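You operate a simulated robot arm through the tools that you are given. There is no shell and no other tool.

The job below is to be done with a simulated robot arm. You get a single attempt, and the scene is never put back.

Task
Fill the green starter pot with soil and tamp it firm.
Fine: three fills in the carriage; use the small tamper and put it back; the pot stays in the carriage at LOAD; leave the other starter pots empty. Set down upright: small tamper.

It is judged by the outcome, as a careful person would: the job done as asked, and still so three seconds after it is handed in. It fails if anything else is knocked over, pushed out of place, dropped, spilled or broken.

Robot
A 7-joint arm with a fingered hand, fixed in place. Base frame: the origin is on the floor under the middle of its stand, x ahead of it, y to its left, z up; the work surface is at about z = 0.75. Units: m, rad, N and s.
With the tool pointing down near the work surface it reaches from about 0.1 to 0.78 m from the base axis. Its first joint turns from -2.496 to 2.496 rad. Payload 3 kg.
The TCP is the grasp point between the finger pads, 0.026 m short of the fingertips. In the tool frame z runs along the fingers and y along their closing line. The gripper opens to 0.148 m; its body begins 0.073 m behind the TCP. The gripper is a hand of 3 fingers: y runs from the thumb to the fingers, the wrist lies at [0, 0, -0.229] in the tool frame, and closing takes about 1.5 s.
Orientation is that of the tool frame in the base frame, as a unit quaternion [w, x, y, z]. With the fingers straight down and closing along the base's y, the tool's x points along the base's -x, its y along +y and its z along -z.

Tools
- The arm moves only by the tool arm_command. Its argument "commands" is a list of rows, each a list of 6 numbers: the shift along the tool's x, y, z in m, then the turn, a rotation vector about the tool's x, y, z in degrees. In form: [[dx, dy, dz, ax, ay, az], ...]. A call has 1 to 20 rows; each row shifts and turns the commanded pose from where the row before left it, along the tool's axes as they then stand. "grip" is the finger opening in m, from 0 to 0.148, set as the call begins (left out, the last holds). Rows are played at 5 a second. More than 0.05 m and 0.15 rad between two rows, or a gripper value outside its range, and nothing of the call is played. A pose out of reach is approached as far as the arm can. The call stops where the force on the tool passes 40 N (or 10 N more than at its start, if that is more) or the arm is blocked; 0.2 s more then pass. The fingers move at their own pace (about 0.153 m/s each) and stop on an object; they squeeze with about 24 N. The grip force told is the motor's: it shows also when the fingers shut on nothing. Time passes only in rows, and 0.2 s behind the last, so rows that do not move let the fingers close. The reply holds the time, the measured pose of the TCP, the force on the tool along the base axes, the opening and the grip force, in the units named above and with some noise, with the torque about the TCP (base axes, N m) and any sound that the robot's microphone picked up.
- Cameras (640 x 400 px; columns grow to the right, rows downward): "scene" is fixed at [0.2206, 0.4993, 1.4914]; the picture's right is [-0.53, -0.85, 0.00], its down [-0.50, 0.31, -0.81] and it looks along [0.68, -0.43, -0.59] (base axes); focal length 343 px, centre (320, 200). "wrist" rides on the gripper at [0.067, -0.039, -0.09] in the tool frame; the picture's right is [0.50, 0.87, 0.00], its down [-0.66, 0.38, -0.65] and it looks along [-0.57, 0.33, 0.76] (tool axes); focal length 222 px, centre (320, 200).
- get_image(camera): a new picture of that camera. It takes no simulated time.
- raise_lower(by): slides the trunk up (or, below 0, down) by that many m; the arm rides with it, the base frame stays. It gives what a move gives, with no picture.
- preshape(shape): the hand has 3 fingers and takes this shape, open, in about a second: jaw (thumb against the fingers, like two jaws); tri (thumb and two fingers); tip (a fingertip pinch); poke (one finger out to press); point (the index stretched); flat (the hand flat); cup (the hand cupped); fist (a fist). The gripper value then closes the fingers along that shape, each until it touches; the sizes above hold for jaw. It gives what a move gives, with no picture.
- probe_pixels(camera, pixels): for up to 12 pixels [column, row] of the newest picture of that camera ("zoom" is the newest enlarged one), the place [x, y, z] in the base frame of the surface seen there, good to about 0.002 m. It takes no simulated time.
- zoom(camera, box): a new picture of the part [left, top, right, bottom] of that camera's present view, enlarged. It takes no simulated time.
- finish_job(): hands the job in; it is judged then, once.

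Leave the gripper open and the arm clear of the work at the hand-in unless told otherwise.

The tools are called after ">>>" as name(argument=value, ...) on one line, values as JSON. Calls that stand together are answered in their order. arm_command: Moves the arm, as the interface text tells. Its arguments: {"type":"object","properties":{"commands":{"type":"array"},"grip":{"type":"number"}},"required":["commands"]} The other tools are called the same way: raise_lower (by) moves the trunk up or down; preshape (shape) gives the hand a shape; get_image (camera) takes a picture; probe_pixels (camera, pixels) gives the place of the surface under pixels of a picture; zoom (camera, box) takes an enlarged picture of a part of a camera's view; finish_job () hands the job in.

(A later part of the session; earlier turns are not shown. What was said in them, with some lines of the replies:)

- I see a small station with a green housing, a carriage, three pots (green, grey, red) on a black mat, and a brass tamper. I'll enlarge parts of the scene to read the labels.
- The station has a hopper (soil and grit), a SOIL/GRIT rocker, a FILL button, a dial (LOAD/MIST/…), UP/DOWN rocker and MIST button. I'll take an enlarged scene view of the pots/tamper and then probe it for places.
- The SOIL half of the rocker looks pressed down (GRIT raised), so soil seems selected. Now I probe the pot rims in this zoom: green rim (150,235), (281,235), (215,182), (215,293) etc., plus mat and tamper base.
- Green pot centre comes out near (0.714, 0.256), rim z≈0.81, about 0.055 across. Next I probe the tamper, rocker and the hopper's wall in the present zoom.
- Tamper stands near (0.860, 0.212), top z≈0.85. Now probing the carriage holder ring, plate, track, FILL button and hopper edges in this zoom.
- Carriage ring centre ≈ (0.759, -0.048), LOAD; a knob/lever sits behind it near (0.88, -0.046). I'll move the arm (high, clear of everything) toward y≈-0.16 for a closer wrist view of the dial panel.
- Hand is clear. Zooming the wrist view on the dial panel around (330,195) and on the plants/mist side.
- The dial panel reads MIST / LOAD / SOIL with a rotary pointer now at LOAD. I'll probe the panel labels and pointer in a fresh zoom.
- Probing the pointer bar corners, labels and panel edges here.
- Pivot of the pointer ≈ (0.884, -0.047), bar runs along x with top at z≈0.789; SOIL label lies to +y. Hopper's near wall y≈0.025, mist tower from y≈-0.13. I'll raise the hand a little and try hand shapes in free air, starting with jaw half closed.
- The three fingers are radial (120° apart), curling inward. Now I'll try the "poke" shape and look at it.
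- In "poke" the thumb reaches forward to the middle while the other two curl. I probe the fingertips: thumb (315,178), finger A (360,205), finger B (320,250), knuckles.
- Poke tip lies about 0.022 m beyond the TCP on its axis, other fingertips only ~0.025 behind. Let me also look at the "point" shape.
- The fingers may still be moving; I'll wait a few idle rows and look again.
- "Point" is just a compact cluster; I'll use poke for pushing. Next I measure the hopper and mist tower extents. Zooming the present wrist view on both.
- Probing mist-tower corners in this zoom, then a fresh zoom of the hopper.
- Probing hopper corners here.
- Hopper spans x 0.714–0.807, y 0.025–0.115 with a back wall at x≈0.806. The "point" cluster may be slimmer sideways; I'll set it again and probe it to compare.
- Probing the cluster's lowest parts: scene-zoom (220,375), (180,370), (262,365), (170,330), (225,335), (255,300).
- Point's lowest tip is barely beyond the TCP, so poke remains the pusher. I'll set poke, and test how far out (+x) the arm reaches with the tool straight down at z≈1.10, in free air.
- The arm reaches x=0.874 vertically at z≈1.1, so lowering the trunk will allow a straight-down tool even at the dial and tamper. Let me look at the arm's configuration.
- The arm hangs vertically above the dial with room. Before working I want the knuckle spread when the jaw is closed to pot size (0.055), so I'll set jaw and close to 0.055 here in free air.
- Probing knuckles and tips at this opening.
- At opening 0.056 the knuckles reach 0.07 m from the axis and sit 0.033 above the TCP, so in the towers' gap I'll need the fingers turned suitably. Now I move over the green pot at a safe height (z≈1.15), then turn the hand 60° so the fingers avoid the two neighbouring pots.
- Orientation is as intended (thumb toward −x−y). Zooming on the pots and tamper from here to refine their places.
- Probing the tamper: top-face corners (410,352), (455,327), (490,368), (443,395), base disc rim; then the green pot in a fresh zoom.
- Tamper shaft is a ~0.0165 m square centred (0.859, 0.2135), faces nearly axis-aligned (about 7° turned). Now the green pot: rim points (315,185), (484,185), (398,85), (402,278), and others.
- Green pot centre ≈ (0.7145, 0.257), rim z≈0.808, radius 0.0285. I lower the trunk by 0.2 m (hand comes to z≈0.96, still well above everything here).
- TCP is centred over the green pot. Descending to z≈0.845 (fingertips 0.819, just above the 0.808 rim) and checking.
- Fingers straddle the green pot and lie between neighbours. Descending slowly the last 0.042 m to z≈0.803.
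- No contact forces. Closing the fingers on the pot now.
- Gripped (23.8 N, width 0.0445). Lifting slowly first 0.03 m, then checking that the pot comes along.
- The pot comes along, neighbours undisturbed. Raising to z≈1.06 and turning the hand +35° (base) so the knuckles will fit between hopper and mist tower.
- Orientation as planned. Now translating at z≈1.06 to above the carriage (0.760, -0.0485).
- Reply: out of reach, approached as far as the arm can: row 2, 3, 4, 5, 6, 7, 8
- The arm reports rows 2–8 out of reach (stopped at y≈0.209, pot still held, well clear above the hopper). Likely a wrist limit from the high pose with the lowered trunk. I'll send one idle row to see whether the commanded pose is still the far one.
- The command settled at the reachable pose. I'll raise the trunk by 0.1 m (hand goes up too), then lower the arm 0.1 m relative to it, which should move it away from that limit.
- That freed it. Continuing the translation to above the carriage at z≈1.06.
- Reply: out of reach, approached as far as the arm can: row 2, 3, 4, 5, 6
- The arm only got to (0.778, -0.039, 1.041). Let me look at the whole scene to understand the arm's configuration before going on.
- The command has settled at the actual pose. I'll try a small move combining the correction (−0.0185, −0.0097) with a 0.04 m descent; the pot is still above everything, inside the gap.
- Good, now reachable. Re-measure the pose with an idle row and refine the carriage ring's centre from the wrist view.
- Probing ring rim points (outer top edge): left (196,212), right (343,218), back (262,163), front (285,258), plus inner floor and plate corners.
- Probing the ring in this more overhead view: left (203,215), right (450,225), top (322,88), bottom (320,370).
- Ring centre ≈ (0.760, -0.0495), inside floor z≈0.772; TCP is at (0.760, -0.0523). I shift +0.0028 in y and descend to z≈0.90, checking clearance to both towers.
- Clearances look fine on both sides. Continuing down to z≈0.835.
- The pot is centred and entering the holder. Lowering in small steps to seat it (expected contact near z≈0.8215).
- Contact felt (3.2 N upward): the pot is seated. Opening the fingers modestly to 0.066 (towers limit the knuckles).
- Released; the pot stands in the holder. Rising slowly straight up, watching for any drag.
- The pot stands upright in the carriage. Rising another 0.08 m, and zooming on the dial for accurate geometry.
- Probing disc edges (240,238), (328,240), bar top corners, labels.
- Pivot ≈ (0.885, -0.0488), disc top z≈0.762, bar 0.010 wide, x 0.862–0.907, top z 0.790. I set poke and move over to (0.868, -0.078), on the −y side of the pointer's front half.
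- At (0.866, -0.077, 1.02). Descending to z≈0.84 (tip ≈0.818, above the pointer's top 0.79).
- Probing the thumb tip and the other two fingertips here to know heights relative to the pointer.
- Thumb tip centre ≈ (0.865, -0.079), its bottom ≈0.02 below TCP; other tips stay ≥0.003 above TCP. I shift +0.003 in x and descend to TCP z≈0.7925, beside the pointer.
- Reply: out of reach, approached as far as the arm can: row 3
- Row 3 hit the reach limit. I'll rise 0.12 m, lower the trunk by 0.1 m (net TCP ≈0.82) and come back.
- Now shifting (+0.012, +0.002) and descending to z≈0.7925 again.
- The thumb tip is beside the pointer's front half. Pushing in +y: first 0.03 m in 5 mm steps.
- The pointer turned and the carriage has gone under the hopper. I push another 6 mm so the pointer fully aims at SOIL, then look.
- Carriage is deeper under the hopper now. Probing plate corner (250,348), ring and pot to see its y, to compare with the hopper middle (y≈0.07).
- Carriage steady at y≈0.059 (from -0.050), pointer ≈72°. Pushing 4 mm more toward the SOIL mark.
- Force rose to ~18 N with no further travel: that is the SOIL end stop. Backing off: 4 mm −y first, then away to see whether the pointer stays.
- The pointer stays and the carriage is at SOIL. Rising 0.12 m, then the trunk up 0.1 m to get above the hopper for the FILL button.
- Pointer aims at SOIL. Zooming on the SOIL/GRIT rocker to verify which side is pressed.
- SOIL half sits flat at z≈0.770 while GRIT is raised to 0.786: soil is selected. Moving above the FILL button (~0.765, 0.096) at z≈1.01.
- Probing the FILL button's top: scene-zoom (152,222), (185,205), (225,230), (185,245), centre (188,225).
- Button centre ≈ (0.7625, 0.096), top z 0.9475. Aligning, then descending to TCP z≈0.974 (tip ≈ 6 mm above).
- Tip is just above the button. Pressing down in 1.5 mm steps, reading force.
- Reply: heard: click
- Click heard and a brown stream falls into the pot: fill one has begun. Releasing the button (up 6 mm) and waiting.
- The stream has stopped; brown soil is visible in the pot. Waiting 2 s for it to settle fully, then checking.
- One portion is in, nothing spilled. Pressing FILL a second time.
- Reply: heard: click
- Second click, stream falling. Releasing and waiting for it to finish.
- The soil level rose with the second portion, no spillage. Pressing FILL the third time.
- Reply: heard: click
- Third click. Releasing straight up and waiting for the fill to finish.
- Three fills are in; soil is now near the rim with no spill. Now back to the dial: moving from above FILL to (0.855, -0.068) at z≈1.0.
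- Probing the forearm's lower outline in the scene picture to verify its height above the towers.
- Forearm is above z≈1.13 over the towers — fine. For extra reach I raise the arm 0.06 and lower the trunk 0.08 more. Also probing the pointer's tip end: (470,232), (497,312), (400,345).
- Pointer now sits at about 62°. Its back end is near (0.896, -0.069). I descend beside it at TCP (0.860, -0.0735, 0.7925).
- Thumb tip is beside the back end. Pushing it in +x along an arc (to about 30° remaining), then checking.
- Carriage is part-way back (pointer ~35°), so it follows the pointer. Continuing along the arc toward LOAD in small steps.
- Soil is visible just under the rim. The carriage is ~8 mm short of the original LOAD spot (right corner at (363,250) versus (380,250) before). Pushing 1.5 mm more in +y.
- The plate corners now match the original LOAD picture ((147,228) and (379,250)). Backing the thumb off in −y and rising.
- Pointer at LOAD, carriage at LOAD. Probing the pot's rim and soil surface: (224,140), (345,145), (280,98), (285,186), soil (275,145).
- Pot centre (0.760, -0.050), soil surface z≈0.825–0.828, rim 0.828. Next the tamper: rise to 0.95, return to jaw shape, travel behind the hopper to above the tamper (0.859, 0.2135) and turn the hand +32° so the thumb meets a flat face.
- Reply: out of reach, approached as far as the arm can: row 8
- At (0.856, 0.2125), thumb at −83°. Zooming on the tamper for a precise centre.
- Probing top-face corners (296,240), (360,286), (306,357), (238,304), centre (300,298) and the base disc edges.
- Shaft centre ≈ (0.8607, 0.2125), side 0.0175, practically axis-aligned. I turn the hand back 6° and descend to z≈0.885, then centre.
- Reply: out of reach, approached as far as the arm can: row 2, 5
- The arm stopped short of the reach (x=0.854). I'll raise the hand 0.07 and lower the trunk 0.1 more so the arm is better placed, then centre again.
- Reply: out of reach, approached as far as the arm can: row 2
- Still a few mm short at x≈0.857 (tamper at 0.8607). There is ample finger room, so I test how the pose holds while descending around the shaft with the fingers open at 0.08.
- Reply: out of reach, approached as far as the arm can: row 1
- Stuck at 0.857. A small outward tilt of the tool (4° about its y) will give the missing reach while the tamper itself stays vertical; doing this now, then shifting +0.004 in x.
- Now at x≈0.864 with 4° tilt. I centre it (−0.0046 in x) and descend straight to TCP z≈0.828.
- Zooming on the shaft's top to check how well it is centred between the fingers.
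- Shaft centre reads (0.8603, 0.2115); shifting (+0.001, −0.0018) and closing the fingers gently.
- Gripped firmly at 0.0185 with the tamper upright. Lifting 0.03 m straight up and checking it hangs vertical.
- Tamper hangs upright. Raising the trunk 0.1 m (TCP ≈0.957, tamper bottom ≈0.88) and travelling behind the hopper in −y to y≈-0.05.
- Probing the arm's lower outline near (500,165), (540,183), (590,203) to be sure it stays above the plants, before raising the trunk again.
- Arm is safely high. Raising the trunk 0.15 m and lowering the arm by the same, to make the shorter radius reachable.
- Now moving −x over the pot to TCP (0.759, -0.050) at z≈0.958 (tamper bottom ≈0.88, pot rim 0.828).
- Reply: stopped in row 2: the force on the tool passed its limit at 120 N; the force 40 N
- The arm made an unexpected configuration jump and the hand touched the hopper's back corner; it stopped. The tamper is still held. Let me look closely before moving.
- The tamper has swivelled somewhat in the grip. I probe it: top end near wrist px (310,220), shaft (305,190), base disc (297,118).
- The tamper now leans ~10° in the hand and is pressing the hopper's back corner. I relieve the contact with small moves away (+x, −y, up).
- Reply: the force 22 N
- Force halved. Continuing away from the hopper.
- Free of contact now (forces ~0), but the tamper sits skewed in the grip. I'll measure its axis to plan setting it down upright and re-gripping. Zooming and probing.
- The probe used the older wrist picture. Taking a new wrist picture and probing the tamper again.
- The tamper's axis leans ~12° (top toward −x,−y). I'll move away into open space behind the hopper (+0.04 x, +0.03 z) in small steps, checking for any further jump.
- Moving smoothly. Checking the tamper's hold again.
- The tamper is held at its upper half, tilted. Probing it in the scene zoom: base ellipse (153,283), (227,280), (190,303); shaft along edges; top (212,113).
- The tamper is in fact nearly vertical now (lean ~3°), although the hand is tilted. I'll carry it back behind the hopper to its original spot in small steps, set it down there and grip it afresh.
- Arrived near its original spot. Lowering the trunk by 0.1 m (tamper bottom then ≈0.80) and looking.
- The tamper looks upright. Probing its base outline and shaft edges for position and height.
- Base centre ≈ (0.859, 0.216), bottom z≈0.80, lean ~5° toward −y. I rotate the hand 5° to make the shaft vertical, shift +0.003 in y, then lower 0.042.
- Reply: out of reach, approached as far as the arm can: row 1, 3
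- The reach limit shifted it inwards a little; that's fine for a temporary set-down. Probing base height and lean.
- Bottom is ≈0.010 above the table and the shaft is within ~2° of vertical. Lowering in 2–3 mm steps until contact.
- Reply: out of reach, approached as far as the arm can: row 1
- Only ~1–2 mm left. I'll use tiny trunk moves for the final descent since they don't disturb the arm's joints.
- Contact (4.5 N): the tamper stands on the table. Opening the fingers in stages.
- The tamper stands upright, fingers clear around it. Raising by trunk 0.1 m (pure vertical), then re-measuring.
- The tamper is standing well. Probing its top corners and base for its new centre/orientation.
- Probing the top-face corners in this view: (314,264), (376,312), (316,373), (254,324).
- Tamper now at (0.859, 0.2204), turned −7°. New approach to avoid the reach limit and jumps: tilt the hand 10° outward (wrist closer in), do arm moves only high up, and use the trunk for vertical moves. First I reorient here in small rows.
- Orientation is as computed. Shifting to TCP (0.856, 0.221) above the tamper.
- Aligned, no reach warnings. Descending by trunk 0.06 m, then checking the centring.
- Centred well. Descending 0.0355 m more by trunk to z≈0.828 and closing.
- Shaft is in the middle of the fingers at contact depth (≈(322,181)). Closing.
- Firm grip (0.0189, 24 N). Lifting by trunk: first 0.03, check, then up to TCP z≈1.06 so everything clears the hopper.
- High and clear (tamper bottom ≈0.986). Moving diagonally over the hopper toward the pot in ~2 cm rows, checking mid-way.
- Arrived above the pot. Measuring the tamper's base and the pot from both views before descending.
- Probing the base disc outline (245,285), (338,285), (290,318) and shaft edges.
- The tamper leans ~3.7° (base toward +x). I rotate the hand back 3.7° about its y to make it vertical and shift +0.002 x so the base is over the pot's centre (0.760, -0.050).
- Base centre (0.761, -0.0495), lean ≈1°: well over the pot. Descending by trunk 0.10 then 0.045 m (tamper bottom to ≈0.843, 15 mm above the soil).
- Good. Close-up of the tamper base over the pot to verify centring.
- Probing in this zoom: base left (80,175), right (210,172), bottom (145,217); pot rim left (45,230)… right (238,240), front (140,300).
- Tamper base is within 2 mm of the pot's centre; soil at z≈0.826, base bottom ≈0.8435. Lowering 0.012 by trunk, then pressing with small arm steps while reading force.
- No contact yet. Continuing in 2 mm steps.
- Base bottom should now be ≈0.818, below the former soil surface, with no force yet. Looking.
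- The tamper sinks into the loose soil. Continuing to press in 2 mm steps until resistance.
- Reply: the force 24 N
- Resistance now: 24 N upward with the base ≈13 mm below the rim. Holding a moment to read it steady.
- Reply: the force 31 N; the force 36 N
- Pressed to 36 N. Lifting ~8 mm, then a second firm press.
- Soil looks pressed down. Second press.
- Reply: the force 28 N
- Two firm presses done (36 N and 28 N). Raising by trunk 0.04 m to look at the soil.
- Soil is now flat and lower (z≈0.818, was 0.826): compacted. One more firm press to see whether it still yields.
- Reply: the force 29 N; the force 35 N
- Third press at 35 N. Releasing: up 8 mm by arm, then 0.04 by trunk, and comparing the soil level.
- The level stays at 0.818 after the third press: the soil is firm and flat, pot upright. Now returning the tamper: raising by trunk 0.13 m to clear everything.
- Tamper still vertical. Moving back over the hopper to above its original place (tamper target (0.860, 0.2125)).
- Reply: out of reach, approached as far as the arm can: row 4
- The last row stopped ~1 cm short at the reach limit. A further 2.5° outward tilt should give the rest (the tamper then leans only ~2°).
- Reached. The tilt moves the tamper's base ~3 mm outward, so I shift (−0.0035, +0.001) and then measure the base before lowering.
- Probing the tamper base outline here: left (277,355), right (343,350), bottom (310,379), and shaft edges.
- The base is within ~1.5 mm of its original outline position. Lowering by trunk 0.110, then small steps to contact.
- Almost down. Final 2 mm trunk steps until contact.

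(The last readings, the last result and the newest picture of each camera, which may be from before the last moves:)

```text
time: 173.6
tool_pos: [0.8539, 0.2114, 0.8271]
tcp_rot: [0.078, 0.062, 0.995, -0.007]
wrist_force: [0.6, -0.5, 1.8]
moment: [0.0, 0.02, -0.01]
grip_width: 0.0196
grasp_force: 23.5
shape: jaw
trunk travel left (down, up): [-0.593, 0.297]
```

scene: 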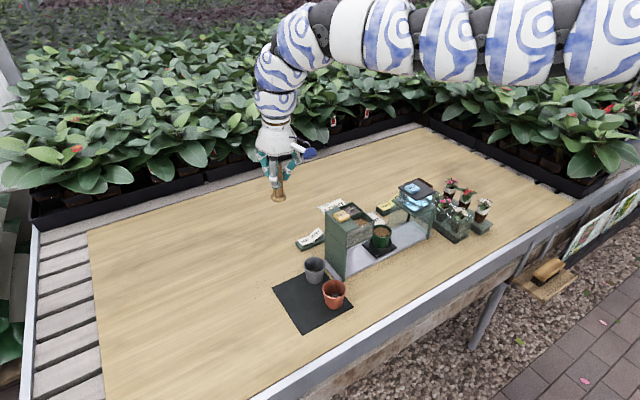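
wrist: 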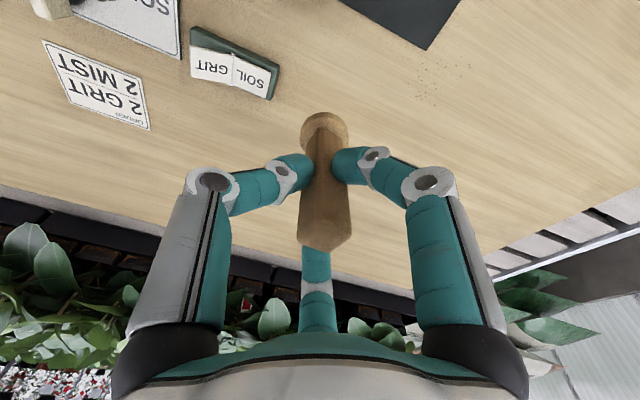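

Slight contact (1.8 N). One more mm, then opening in stages.

>>> raise_lower(by=-0.001)

>>> arm_command(commands=[[0, 0, 0, 0, 0, 0], [0, 0, 0, 0, 0, 0]], grip=0.024)

>>> arm_command(commands=[[0, 0, 0, 0, 0, 0], [0, 0, 0, 0, 0, 0]], grip=0.04)

>>> arm_command(commands=[[0, 0, 0, 0, 0, 0], [0, 0, 0, 0, 0, 0], [0, 0, 0, 0, 0, 0]], grip=0.085)

>>> get_image(camera="wrist")

>>> zoom(camera="scene", box=[240, 210, 352, 280])

```text
time: 174.1
tool_pos: [0.854, 0.2107, 0.8256]
tcp_rot: [0.077, 0.061, 0.995, -0.005]
wrist_force: [1.5, -0.4, 6.1]
moment: [0.0, -0.02, 0.03]
grip_width: 0.0199
grasp_force: 24.2
shape: jaw
trunk travel left (down, up): [-0.592, 0.298]
```

```text
time: 174.7
tool_pos: [0.8541, 0.2115, 0.8241]
tcp_rot: [0.076, 0.062, 0.995, -0.006]
wrist_force: [0.4, -0.4, -0.6]
moment: [0.04, -0.01, -0.01]
grip_width: 0.0244
grasp_force: 0.0
shape: jaw
trunk travel left (down, up): [-0.592, 0.298]
```

```text
time: 175.3
tool_pos: [0.8549, 0.2127, 0.8243]
tcp_rot: [0.077, 0.062, 0.995, -0.007]
wrist_force: [0.1, 0.3, -0.2]
moment: [0.02, 0.01, -0.01]
grip_width: 0.0397
grasp_force: 0.1
shape: jaw
trunk travel left (down, up): [-0.592, 0.298]
```

```text
time: 176.1
tool_pos: [0.8562, 0.2125, 0.8248]
tcp_rot: [0.078, 0.061, 0.995, -0.007]
wrist_force: [-0.9, 0.3, -0.4]
moment: [0.0, -0.01, 0.02]
grip_width: 0.0842
grasp_force: 0.1
shape: jaw
trunk travel left (down, up): [-0.592, 0.298]
```

```text
taken
```

wrist: 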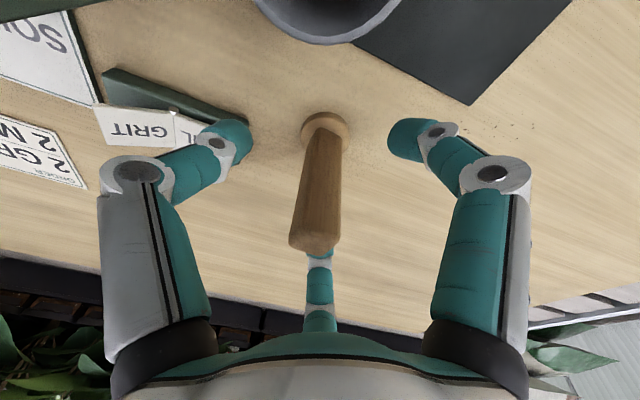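

```text
5.71 times, centred on (296, 245) of scene
```

zoom: 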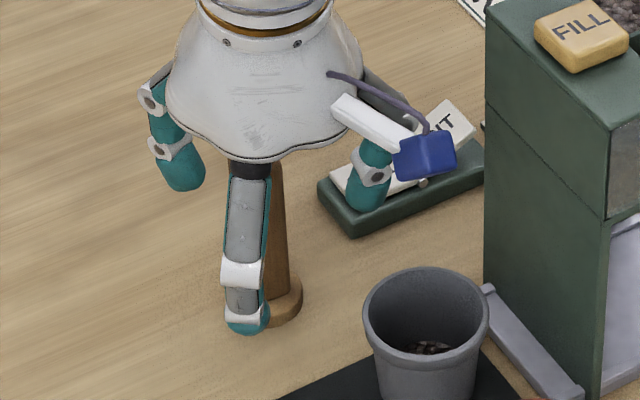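

The tamper stands free between the open fingers. Rising straight up by trunk 0.15 m and checking.

>>> raise_lower(by=0.15)

>>> zoom(camera="scene", box=[260, 225, 372, 295])

>>> probe_pixels(camera="zoom", pixels=[[143, 68], [120, 75], [145, 82], [122, 130], [147, 212], [178, 205], [154, 234], [120, 215], [190, 212], [230, 95]])

>>> get_image(camera="scene")

```text
time: 177.8
tool_pos: [0.8552, 0.212, 0.9734]
tcp_rot: [0.077, 0.063, 0.995, -0.006]
wrist_force: [0.5, 0.8, -0.5]
moment: [-0.05, -0.03, -0.03]
grip_width: 0.0843
grasp_force: 0.1
shape: jaw
trunk travel left (down, up): [-0.742, 0.148]
```

```text
5.71 times, centred on (316, 260) of scene
```

zoom: 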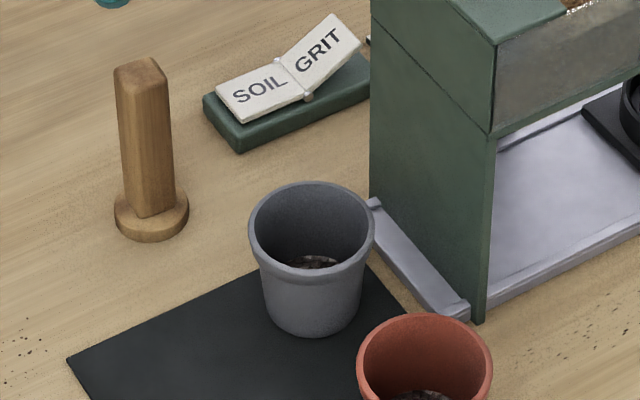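

```text
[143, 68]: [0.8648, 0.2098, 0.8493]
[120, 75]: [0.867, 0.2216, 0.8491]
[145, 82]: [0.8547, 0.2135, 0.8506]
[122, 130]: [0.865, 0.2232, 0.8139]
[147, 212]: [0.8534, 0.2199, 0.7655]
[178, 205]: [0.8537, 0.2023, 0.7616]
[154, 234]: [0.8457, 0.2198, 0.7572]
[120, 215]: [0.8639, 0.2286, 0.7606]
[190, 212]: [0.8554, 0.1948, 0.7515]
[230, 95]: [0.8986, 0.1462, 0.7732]
```

```text
taken
```

scene: 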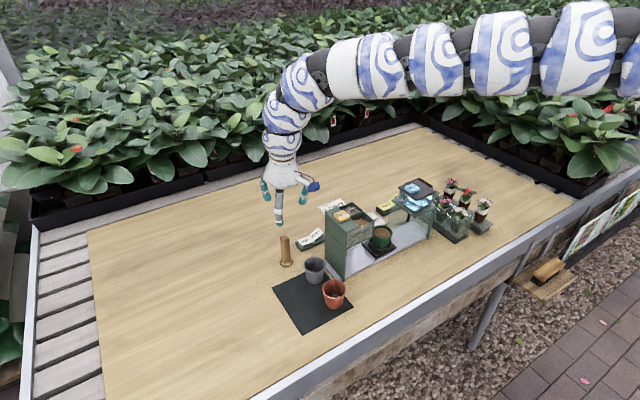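

The tamper is back at its original place and upright. Checking the pot, carriage, dial and hopper corner for any mishap.

>>> zoom(camera="scene", box=[340, 210, 436, 270])

>>> zoom(camera="scene", box=[300, 160, 500, 285])

>>> get_image(camera="wrist")

```text
6.67 times, centred on (388, 240) of scene
```

zoom: 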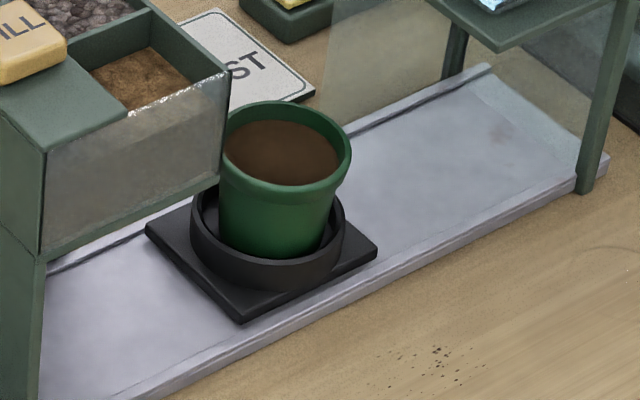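

```text
3.20 times, centred on (400, 222) of scene
```

zoom: 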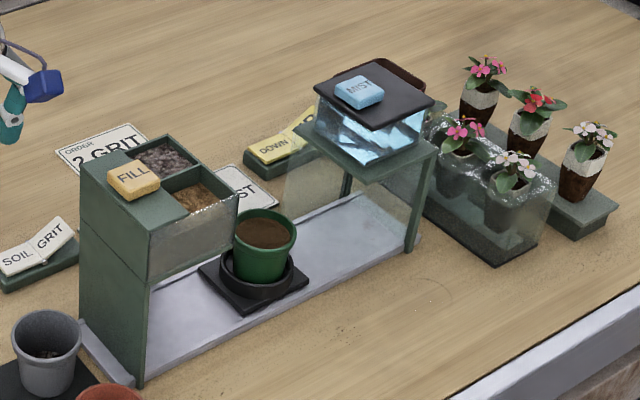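

```text
taken
```

wrist: 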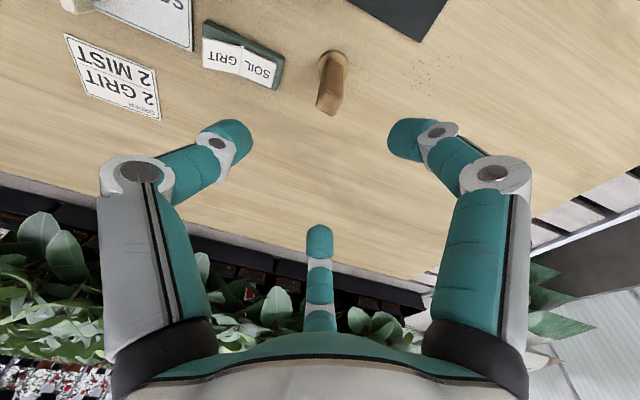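

The pot seems shifted a few mm to the −y/−x side; I probe rim heights all round to check it stands level.

>>> zoom(camera="scene", box=[368, 220, 416, 250])

>>> probe_pixels(camera="zoom", pixels=[[90, 30], [150, 22], [220, 60], [248, 110], [235, 165], [180, 215], [110, 218], [60, 190], [150, 110], [100, 80], [200, 120], [130, 150]])

```text
13.33 times, centred on (392, 235) of scene
```

zoom: 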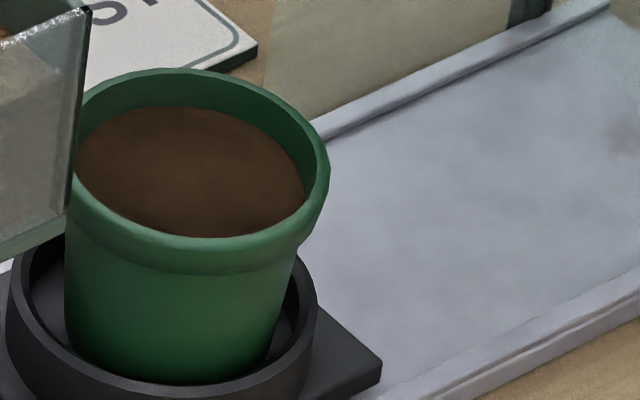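

```text
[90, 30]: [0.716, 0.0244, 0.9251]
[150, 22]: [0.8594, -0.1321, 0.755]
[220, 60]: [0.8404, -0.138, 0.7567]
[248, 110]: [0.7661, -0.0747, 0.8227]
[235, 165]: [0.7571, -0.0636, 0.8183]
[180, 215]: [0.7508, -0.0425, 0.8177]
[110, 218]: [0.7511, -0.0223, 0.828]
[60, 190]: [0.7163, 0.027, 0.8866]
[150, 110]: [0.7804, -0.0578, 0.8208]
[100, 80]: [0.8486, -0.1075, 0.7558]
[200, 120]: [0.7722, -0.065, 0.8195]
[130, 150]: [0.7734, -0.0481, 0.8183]
```

Rim points in this view: back (190,73), right (324,165), front (190,240), front-left (110,222), back-right (290,110).

>>> probe_pixels(camera="zoom", pixels=[[190, 73], [130, 80], [290, 112], [323, 165], [310, 205], [250, 238], [190, 242], [130, 230], [85, 200], [160, 380], [230, 375], [90, 350]])

```text
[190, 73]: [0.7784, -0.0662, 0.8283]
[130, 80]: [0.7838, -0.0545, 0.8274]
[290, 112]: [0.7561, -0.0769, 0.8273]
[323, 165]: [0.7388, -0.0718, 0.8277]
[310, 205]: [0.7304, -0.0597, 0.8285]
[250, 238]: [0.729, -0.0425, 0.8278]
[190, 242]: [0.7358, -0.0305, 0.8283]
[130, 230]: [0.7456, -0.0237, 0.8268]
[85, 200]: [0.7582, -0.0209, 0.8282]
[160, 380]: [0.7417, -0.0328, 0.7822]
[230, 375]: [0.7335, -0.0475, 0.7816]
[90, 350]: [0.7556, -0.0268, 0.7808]
```

The rim is level all round (z≈0.828), pot centre (0.757, -0.0485) inside the holder, soil flat at 0.818, carriage at LOAD; nothing else moved or spilled. Raising the arm clear by trunk and opening the gripper.

>>> raise_lower(by=0.14)

>>> arm_command(commands=[[0, 0, 0, 0, 0, 0], [0, 0, 0, 0, 0, 0], [0, 0, 0, 0, 0, 0], [0, 0, 0, 0, 0, 0]], grip=0.148)

>>> get_image(camera="wrist")

>>> get_image(camera="scene")

>>> zoom(camera="wrist", box=[80, 0, 400, 130])

```text
time: 179.5
tool_pos: [0.8559, 0.2103, 1.1148]
tcp_rot: [0.075, 0.062, 0.995, -0.006]
wrist_force: [0.2, -0.7, 0.3]
moment: [-0.03, 0.02, 0.03]
grip_width: 0.0844
grasp_force: 0.0
shape: jaw
trunk travel left (down, up): [-0.882, 0.008]
```

```text
time: 180.5
tool_pos: [0.8555, 0.2111, 1.1154]
tcp_rot: [0.077, 0.062, 0.995, -0.006]
wrist_force: [0.0, 0.1, 0.0]
moment: [-0.04, -0.02, -0.01]
grip_width: 0.1475
grasp_force: 0.1
shape: jaw
trunk travel left (down, up): [-0.882, 0.008]
```

```text
taken
```

wrist: 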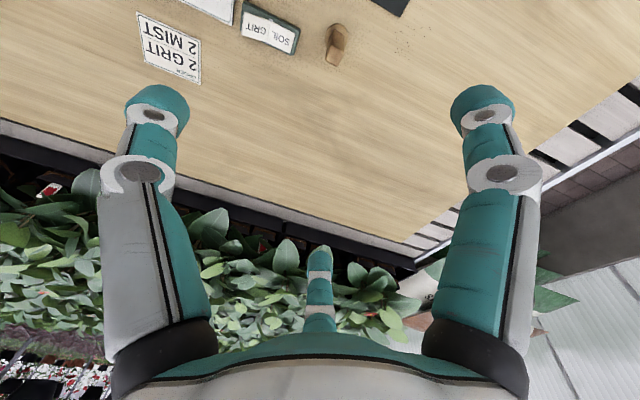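

```text
taken
```

scene: 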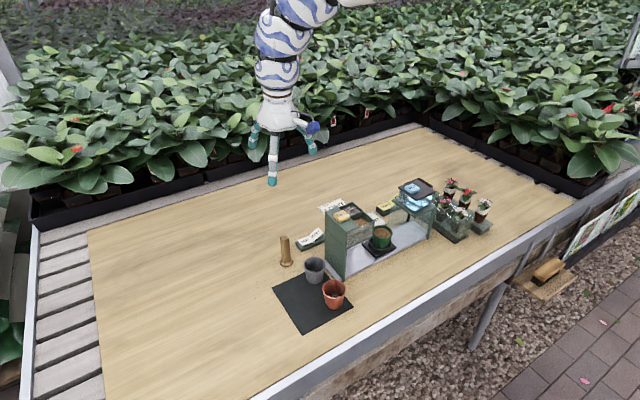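

```text
2.00 times, centred on (240, 65) of wrist
```

zoom: 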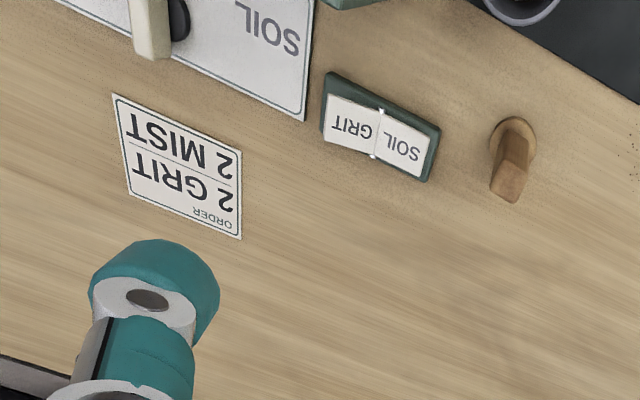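

Everything is as asked: the green pot is in the carriage at LOAD with three fills, tamped flat and firm. The small tamper stands upright in its place, and the other pots are empty and undisturbed. The gripper is open and the arm is clear, so I'm handing in.

>>> finish_job()

```text
The job is handed in.
```

The green pot is filled, tamped firm and standing in the carriage at LOAD, and I have handed the job in. I don't have the judge's result.

- **Fills:** I pressed FILL three times with SOIL selected and the carriage under the hopper. Each press gave a click and a stream of soil, and nothing spilled.
- **Tamping:** I pressed three times, at about 36, 28 and 35 N. The soil dropped from about z 0.826 to a flat 0.818 and did not move further on the third press.
- **Pot:** It stands level in the holder. Tamping shifted it about 3–4 mm inside the ring.
- **Small tamper:** It is back upright within about 2 mm of where it started.
- **Other pots:** The grey and red pots are empty and undisturbed.

**Hopper contact:** While carrying the tamper, the arm jumped unexpectedly and the tamper struck the back corner of the hopper at about 120 N. The tamper swivelled in the grip, so I set it down and gripped it again before tamping. I saw no damage or movement of the hopper or anything else.
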